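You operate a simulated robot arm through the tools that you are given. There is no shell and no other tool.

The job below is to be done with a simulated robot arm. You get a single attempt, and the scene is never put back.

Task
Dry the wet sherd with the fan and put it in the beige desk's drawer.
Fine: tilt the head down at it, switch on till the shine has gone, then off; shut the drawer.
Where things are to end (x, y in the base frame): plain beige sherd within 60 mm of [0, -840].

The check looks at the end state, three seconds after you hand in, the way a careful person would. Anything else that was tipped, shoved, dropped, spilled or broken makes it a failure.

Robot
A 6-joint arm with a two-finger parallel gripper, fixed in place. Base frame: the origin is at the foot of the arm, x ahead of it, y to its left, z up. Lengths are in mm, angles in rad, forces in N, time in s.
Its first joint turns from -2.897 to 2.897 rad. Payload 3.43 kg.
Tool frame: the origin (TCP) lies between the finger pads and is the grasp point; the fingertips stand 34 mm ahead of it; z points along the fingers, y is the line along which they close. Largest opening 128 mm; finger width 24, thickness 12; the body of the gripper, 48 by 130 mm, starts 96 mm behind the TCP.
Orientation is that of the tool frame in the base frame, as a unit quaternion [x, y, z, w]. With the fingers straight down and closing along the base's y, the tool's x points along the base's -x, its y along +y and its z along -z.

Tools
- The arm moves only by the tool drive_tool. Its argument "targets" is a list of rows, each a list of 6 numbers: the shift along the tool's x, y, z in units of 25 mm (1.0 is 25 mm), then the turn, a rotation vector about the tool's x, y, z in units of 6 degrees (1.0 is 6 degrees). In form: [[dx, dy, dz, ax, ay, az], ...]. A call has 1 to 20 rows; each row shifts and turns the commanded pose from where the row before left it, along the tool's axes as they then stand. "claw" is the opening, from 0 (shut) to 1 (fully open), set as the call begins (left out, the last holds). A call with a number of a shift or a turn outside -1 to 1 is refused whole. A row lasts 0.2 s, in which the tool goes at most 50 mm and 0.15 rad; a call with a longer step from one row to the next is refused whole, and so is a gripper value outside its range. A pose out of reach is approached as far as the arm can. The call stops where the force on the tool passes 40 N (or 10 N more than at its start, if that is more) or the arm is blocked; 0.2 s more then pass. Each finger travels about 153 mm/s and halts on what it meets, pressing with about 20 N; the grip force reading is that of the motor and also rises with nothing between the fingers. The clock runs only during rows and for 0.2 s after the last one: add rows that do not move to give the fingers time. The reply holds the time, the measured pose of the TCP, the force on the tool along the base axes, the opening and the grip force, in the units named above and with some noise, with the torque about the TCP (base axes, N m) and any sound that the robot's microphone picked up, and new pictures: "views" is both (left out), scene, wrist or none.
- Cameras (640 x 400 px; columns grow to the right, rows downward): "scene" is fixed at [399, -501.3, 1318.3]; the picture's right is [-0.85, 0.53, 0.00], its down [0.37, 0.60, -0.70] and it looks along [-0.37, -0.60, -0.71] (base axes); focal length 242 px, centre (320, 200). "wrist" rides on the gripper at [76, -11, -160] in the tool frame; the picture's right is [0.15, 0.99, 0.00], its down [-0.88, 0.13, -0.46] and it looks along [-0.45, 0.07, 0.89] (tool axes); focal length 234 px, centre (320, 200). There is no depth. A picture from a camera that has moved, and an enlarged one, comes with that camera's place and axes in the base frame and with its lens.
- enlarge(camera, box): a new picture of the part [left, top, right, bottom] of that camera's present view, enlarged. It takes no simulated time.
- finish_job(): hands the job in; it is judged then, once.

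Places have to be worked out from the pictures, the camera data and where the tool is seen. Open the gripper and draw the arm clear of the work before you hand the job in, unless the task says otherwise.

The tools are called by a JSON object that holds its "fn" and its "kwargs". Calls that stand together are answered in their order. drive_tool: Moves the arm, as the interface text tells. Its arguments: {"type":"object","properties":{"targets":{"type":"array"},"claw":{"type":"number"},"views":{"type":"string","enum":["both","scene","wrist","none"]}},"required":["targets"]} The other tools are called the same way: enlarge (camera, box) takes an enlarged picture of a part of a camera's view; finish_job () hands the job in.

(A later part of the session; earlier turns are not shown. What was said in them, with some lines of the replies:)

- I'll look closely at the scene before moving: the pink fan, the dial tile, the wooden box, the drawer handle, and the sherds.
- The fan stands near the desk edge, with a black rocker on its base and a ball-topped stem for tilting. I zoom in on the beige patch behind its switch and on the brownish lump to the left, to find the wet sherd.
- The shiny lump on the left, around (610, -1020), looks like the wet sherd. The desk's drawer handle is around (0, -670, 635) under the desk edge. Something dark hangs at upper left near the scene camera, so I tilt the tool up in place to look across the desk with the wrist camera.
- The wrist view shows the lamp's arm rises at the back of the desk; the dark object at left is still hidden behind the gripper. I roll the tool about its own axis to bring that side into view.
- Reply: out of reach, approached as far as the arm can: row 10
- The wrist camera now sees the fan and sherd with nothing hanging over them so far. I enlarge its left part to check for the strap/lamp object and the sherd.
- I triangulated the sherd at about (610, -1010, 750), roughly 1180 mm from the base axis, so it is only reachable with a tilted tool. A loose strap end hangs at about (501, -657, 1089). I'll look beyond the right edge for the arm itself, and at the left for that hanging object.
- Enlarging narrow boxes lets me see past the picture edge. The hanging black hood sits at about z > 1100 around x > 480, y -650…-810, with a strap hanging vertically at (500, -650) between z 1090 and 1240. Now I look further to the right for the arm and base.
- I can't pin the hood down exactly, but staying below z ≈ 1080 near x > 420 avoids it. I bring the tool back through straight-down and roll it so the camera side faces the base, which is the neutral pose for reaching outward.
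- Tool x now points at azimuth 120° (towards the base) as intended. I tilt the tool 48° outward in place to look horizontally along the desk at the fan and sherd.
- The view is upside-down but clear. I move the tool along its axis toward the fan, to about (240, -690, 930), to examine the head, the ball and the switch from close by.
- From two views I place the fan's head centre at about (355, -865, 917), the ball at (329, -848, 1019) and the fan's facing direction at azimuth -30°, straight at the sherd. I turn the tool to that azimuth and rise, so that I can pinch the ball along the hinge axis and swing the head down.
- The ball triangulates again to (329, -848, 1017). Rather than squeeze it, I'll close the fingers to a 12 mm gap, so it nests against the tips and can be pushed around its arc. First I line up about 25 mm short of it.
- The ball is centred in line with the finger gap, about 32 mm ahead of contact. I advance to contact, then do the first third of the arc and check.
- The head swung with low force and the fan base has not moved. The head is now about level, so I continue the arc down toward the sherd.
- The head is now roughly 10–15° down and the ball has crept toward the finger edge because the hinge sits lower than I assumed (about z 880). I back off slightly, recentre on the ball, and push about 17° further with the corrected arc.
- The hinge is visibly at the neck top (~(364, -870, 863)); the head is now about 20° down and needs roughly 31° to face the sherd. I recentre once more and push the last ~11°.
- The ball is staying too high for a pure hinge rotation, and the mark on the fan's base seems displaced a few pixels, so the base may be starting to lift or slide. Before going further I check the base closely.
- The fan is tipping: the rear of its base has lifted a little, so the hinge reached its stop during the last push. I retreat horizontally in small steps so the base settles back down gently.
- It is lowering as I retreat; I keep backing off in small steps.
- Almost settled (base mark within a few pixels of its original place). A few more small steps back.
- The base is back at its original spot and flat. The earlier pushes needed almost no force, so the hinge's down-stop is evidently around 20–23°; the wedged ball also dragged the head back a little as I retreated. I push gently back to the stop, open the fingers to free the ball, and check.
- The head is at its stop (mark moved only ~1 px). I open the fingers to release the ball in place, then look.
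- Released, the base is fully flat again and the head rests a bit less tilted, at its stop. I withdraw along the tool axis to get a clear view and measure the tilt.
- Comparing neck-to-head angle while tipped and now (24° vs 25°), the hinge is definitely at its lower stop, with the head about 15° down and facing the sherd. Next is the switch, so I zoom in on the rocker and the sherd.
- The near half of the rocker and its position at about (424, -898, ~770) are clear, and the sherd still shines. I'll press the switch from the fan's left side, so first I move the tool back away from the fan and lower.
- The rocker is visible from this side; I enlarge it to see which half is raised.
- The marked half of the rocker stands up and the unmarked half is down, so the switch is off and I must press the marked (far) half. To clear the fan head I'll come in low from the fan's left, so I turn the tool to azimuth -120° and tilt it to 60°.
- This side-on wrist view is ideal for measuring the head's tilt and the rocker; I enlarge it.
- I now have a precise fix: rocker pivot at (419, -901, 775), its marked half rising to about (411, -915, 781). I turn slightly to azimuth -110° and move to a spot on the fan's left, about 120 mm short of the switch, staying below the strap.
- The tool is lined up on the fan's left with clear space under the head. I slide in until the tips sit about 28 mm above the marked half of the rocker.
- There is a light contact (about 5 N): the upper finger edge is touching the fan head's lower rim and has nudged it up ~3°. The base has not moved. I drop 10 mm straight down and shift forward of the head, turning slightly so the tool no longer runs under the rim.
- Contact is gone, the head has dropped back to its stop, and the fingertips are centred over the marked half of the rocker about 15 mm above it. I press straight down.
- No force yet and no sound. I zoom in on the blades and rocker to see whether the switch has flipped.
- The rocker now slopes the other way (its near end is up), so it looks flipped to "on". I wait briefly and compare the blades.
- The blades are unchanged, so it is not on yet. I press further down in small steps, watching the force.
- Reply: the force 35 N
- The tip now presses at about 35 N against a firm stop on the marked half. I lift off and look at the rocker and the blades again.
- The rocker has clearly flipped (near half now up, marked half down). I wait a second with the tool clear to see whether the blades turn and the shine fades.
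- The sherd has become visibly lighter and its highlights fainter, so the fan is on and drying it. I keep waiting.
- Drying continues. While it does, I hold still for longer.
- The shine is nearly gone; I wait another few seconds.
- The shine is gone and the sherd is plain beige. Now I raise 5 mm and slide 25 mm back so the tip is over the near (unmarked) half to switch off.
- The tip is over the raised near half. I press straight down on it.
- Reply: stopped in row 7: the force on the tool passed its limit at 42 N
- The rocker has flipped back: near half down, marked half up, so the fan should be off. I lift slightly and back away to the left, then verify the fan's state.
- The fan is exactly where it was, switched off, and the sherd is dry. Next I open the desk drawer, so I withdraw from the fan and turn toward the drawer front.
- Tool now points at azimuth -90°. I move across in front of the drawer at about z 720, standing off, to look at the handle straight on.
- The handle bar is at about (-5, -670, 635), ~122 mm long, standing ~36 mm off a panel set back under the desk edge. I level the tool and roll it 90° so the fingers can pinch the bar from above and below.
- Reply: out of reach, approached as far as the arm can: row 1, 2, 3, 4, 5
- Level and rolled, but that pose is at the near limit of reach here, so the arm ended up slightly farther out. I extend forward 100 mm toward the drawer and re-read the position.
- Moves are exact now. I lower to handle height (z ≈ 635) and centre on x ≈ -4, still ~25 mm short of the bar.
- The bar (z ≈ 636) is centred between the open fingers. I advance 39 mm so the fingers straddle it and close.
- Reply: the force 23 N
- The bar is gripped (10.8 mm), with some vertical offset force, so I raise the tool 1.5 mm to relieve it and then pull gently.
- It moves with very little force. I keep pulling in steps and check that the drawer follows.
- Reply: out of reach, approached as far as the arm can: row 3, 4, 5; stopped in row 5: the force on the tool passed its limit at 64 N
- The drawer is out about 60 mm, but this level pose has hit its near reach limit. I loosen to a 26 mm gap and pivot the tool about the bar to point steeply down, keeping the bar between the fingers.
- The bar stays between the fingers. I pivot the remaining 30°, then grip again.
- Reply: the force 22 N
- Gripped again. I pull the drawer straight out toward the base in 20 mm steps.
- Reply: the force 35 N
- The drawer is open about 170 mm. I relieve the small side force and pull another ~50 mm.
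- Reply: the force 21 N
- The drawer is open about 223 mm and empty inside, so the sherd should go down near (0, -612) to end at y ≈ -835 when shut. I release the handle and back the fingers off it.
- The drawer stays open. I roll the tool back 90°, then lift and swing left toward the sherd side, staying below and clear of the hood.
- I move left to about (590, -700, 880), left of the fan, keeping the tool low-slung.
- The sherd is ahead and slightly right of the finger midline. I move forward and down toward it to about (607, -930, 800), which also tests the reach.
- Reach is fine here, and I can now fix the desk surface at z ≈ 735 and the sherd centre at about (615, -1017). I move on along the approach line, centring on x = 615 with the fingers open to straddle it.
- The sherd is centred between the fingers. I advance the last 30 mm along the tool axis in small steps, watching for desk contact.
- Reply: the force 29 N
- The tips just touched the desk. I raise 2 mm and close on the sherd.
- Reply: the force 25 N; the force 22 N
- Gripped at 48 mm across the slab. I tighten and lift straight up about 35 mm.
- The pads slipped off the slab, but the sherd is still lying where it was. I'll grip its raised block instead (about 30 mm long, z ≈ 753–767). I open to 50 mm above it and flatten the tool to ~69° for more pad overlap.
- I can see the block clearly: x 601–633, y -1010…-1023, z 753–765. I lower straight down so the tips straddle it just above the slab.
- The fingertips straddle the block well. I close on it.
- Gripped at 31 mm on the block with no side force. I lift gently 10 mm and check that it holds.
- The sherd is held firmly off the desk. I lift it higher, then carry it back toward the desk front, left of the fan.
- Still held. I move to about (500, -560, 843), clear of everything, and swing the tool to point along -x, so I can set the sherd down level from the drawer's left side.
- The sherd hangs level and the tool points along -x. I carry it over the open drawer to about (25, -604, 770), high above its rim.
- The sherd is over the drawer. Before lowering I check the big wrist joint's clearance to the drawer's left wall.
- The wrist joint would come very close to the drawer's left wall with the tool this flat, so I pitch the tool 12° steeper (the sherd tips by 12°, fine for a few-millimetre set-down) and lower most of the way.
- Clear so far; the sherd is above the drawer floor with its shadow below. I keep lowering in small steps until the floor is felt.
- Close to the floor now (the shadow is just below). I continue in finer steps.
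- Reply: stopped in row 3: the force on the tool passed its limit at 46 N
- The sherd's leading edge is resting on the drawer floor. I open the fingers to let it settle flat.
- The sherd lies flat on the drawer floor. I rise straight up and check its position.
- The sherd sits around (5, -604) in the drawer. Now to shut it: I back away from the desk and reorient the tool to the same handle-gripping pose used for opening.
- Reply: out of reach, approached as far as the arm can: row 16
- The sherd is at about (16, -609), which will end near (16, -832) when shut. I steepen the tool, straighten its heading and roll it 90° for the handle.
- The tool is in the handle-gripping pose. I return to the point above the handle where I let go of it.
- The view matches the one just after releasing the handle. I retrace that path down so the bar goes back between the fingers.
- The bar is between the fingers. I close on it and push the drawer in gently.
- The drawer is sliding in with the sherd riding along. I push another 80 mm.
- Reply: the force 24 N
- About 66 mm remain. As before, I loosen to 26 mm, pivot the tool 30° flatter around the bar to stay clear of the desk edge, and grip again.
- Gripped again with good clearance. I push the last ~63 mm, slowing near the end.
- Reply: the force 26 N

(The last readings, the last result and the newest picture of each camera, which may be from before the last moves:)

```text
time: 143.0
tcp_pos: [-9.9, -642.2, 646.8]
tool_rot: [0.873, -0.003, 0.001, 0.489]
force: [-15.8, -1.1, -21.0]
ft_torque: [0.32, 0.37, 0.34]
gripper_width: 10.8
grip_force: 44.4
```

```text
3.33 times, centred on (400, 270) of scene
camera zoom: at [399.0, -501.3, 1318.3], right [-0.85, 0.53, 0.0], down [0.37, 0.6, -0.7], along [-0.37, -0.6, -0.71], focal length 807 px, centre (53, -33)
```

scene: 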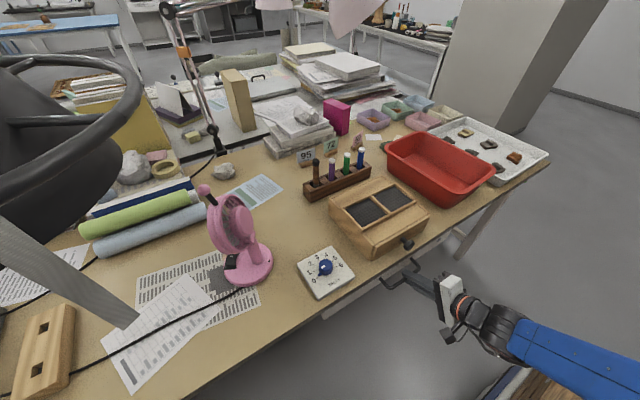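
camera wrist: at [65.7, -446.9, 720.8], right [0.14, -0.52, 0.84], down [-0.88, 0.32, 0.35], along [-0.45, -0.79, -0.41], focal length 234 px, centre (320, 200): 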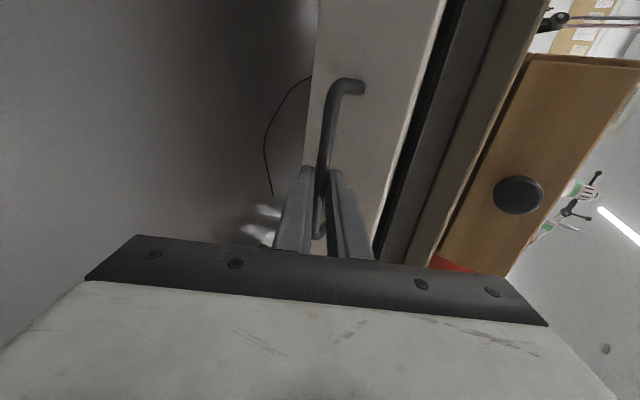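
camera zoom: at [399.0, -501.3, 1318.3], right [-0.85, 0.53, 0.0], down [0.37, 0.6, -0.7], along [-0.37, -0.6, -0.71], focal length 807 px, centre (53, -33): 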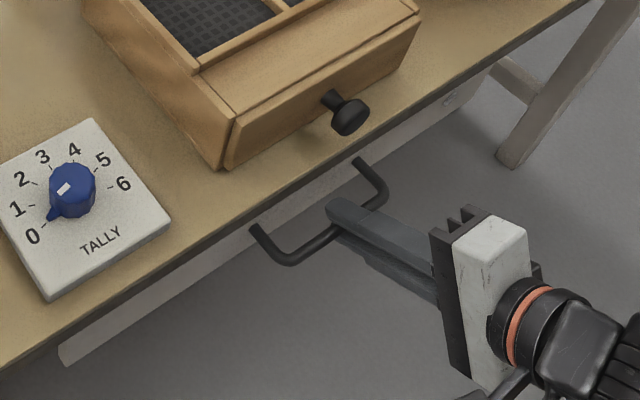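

Nearly shut: the handle is ~10 mm from its original place. I push the rest in 4 mm steps until it stops.

{"fn": "drive_tool", "kwargs": {"targets": [[0.08, 0.083, 0.136, 0, 0, 0], [0, 0.083, 0.136, 0, 0, 0], [0, 0.083, 0.136, 0, 0, 0], [0, 0.06, 0.1, 0, 0, 0]], "views": "scene"}}

{"fn": "enlarge", "kwargs": {"camera": "scene", "box": [340, 220, 460, 320]}}

```text
time: 143.7
tcp_pos: [-8.8, -649.4, 646.9]
tool_rot: [0.873, -0.004, 0.0, 0.488]
force: [-15.4, -1.5, -5.5]
ft_torque: [0.08, 0.31, 0.68]
gripper_width: 11.0
grip_force: 44.0
stopped in row 3: the force on the tool passed its limit at 42 N (the readings are from after the stop); the commanded pose is now the measured one
```

scene: 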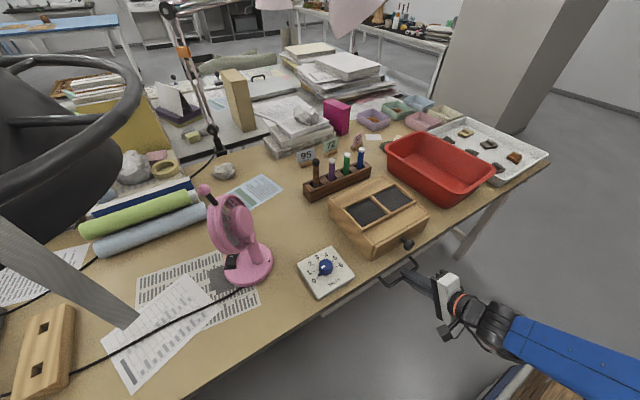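

```text
4.00 times, centred on (400, 270) of scene
camera zoom: at [399.0, -501.3, 1318.3], right [-0.85, 0.53, 0.0], down [0.37, 0.6, -0.7], along [-0.37, -0.6, -0.71], focal length 968 px, centre (0, -80)
```

zoom: 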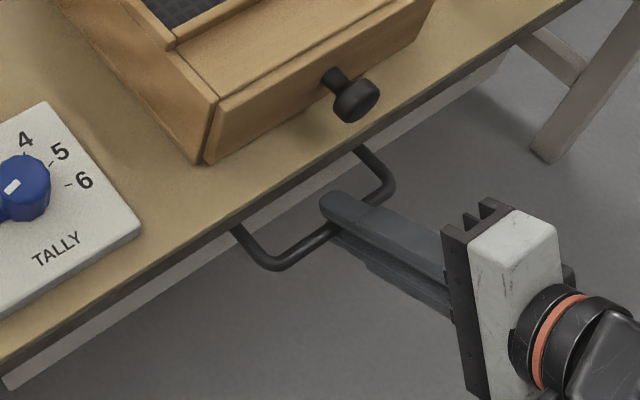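

The handle image is within a pixel or two of its original shut position and the drawer has met resistance. I release the bar and check.

{"fn": "drive_tool", "kwargs": {"targets": [[0, 0, 0, 0, 0, 0], [0, 0, 0, 0, 0, 0]], "claw": 0.2, "views": "none"}}

{"fn": "drive_tool", "kwargs": {"targets": [[0, 0, 0, 0, 0, 0], [0, 0, 0, 0, 0, 0]], "claw": 0.0, "views": "none"}}

{"fn": "drive_tool", "kwargs": {"targets": [[0, 0.04, 0.07, 0, 0, 0], [0, 0.04, 0.07, 0, 0, 0], [0, 0.04, 0.07, 0, 0, 0]], "views": "none"}}

{"fn": "enlarge", "kwargs": {"camera": "scene", "box": [340, 220, 460, 320]}}

```text
time: 144.2
tcp_pos: [-7.3, -649.4, 647.8]
tool_rot: [0.872, -0.003, 0.001, 0.489]
force: [0.2, 0.0, 0.8]
ft_torque: [-0.02, 0.03, 0.03]
gripper_width: 25.2
grip_force: 0.0
```

```text
time: 144.8
tcp_pos: [-7.5, -648.8, 647.3]
tool_rot: [0.873, -0.003, 0.0, 0.488]
force: [2.7, 0.4, -1.5]
ft_torque: [0.06, 0.54, 0.15]
gripper_width: 10.7
grip_force: 44.3
```

```text
time: 145.5
tcp_pos: [-7.7, -650.9, 644.6]
tool_rot: [0.873, -0.004, 0.0, 0.488]
force: [1.9, 26.2, 10.9]
ft_torque: [0.07, 0.77, -0.08]
gripper_width: 10.9
grip_force: 44.6
stopped in row 3: the force on the tool passed its limit at 50 N (the readings are from after the stop); the commanded pose is now the measured one
```

```text
4.00 times, centred on (400, 270) of scene
camera zoom: at [399.0, -501.3, 1318.3], right [-0.85, 0.53, 0.0], down [0.37, 0.6, -0.7], along [-0.37, -0.6, -0.71], focal length 968 px, centre (0, -80)
```

zoom: 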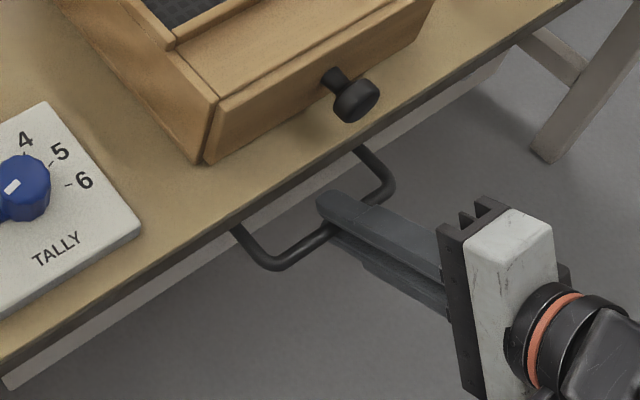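

A firm stop: the drawer is fully shut and the handle is at its original spot. I open the fingers and withdraw straight back, then away from the work.

{"fn": "drive_tool", "kwargs": {"targets": [[0, 0, 0, 0, 0, 0], [0, 0, 0, 0, 0, 0]], "claw": 0.25, "views": "none"}}

{"fn": "drive_tool", "kwargs": {"targets": [[0, 0, -0.4, 0, 0, 0], [0, 0, -0.8, 0, 0, 0], [0, 0, -0.8, 0, 0, 0], [0, 0.3, -0.8, 0, 0, 0], [0, 0.5, -0.8, 0, 0, 0], [0, 0.8, -0.6, 0, 0, 0], [0, 0.8, -0.6, 0, 0, 0], [0, 0.8, -0.6, 0, 0, 0]], "views": "both"}}

{"fn": "enlarge", "kwargs": {"camera": "scene", "box": [340, 220, 460, 320]}}

{"fn": "enlarge", "kwargs": {"camera": "scene", "box": [120, 160, 300, 310]}}

```text
time: 146.1
tcp_pos: [-7.0, -653.2, 644.7]
tool_rot: [0.873, -0.004, 0.0, 0.488]
force: [-0.1, -0.6, 0.1]
ft_torque: [-0.02, 0.0, 0.03]
gripper_width: 31.8
grip_force: 0.2
```

```text
time: 147.9
tcp_pos: [-6.9, -579.2, 784.0]
tool_rot: [0.874, -0.003, -0.001, 0.486]
force: [0.0, -0.6, 0.0]
ft_torque: [0.0, -0.01, -0.01]
gripper_width: 31.9
grip_force: 0.1
camera wrist: at [69.1, -438.6, 858.3], right [0.14, -0.52, 0.84], down [-0.88, 0.33, 0.35], along [-0.46, -0.79, -0.41], focal length 234 px, centre (320, 200)
```

scene: 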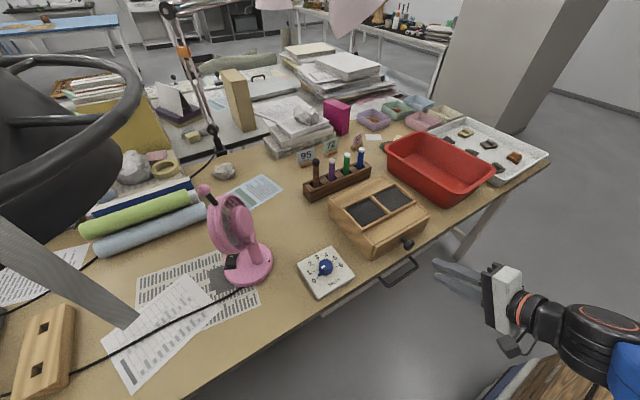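
wrist: 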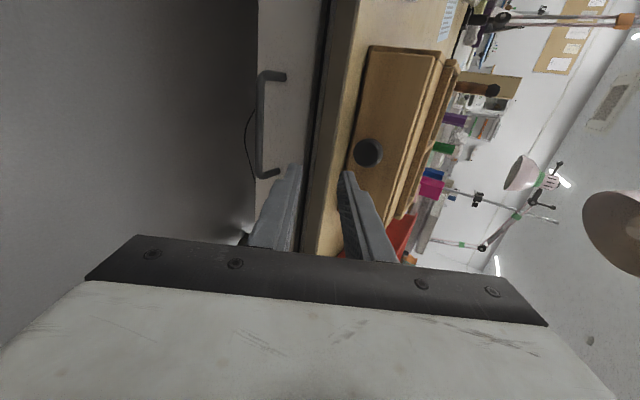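

```text
4.00 times, centred on (400, 270) of scene
camera zoom: at [399.0, -501.3, 1318.3], right [-0.85, 0.53, 0.0], down [0.37, 0.6, -0.7], along [-0.37, -0.6, -0.71], focal length 968 px, centre (0, -80)
```

zoom: 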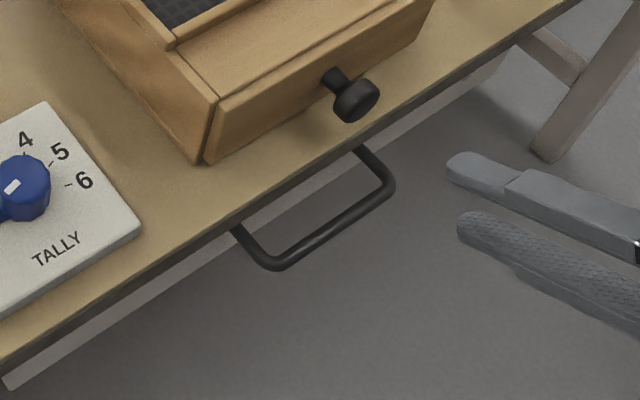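

```text
2.67 times, centred on (210, 235) of scene
camera zoom: at [399.0, -501.3, 1318.3], right [-0.85, 0.53, 0.0], down [0.37, 0.6, -0.7], along [-0.37, -0.6, -0.71], focal length 646 px, centre (613, 107)
```

zoom: 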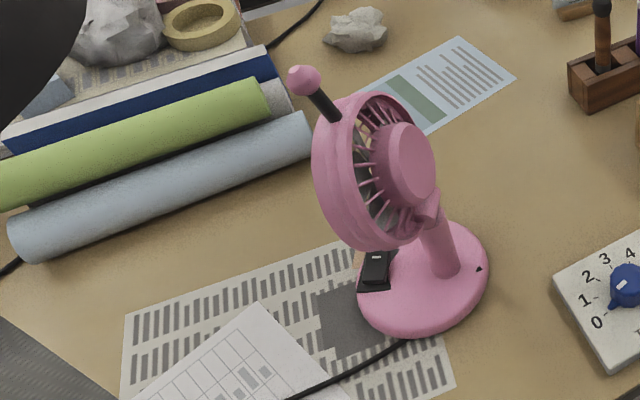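

The handle is exactly at its starting position, the fan stands where it was and is off, and nothing else has moved. I open the gripper fully and raise the arm clear before handing in.

{"fn": "drive_tool", "kwargs": {"targets": [[0, 0.85, -0.52, 0, 0, 0], [0, 0.85, -0.52, 0, 0, 0], [0, 0.85, -0.52, 0, 0, 0], [0, 0.85, -0.52, 0, 0, 0], [0, 0.85, -0.52, 0, 0, 0], [0, 0.85, -0.52, 0, 0, 0], [0, 0.85, -0.52, 0, 0, 0], [0, 0, 0, 0, 0, 0]], "claw": 1, "views": "both"}}

{"fn": "enlarge", "kwargs": {"camera": "scene", "box": [205, 240, 265, 290]}}

```text
time: 149.7
tcp_pos: [-9.0, -579.4, 957.7]
tool_rot: [0.873, -0.004, -0.001, 0.487]
force: [0.7, 0.4, -0.5]
ft_torque: [-0.01, -0.03, -0.02]
gripper_width: 127.7
grip_force: 0.1
camera wrist: at [67.0, -438.4, 1033.7], right [0.14, -0.52, 0.84], down [-0.88, 0.33, 0.35], along [-0.46, -0.79, -0.41], focal length 234 px, centre (320, 200)
```

scene: 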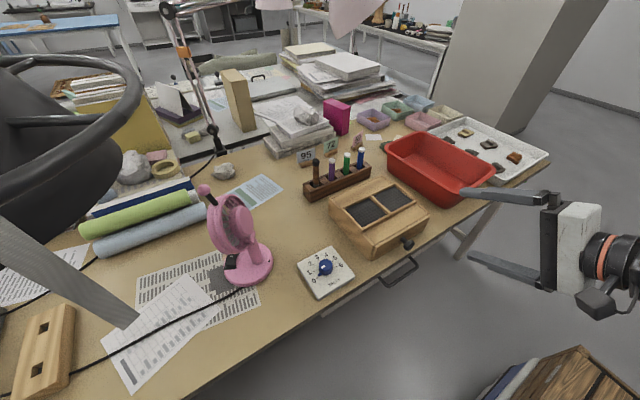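
wrist: 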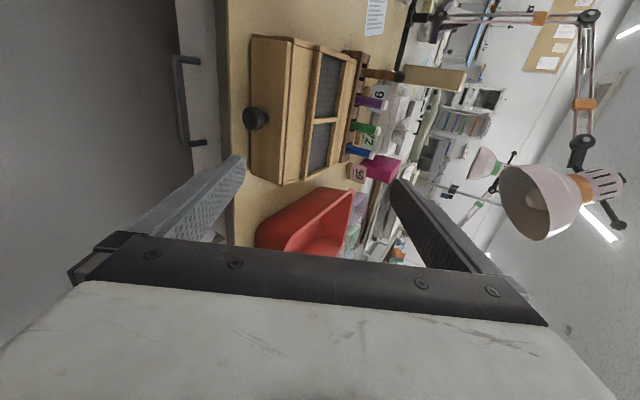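

```text
8.00 times, centred on (235, 265) of scene
camera zoom: at [399.0, -501.3, 1318.3], right [-0.85, 0.53, 0.0], down [0.37, 0.6, -0.7], along [-0.37, -0.6, -0.71], focal length 1937 px, centre (1000, -320)
```

zoom: 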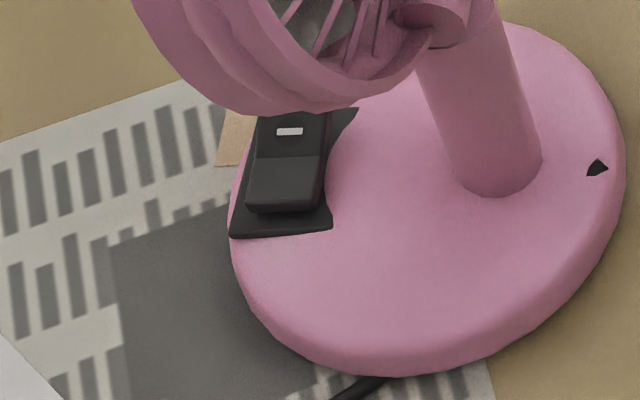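

The switch looks the same as it did when off, the drawer is shut with the dry sherd inside, and the arm is clear with the gripper open. I hand in the job.

{"fn": "finish_job", "kwargs": {}}

```text
The job is handed in.
```

The sherd is dry and in the beige desk's drawer, and the drawer is shut. I handed the job in, but I haven't seen the check's result.

- **Drying:** I tilted the fan head down to its stop, about 15° below level and facing the sherd. I ran the fan for roughly 15 seconds, until the shine had gone and the sherd was plain beige, then switched it off.
- **Sherd position:** I estimate it rests near (16, -832), about 18 mm from the target. That comes from where it lay with the drawer open and how far the drawer then travelled. I couldn't see it once the drawer closed.
- **Drawer:** I pushed it until it met a firm stop, and the handle is back where it started.
- **Fan tipped briefly:** While I was tilting the head, I pushed past the stop and the rear of the fan's base lifted. I eased off, and it settled back flat in its original place.
- **Failed first grip:** The gripper slipped off the sherd's edge on the first try, but the sherd stayed where it was on the desk. I then lifted it by the raised block on top.
- **Everything else:** I saw no other object out of place in the last pictures, and the arm is clear with the gripper open.
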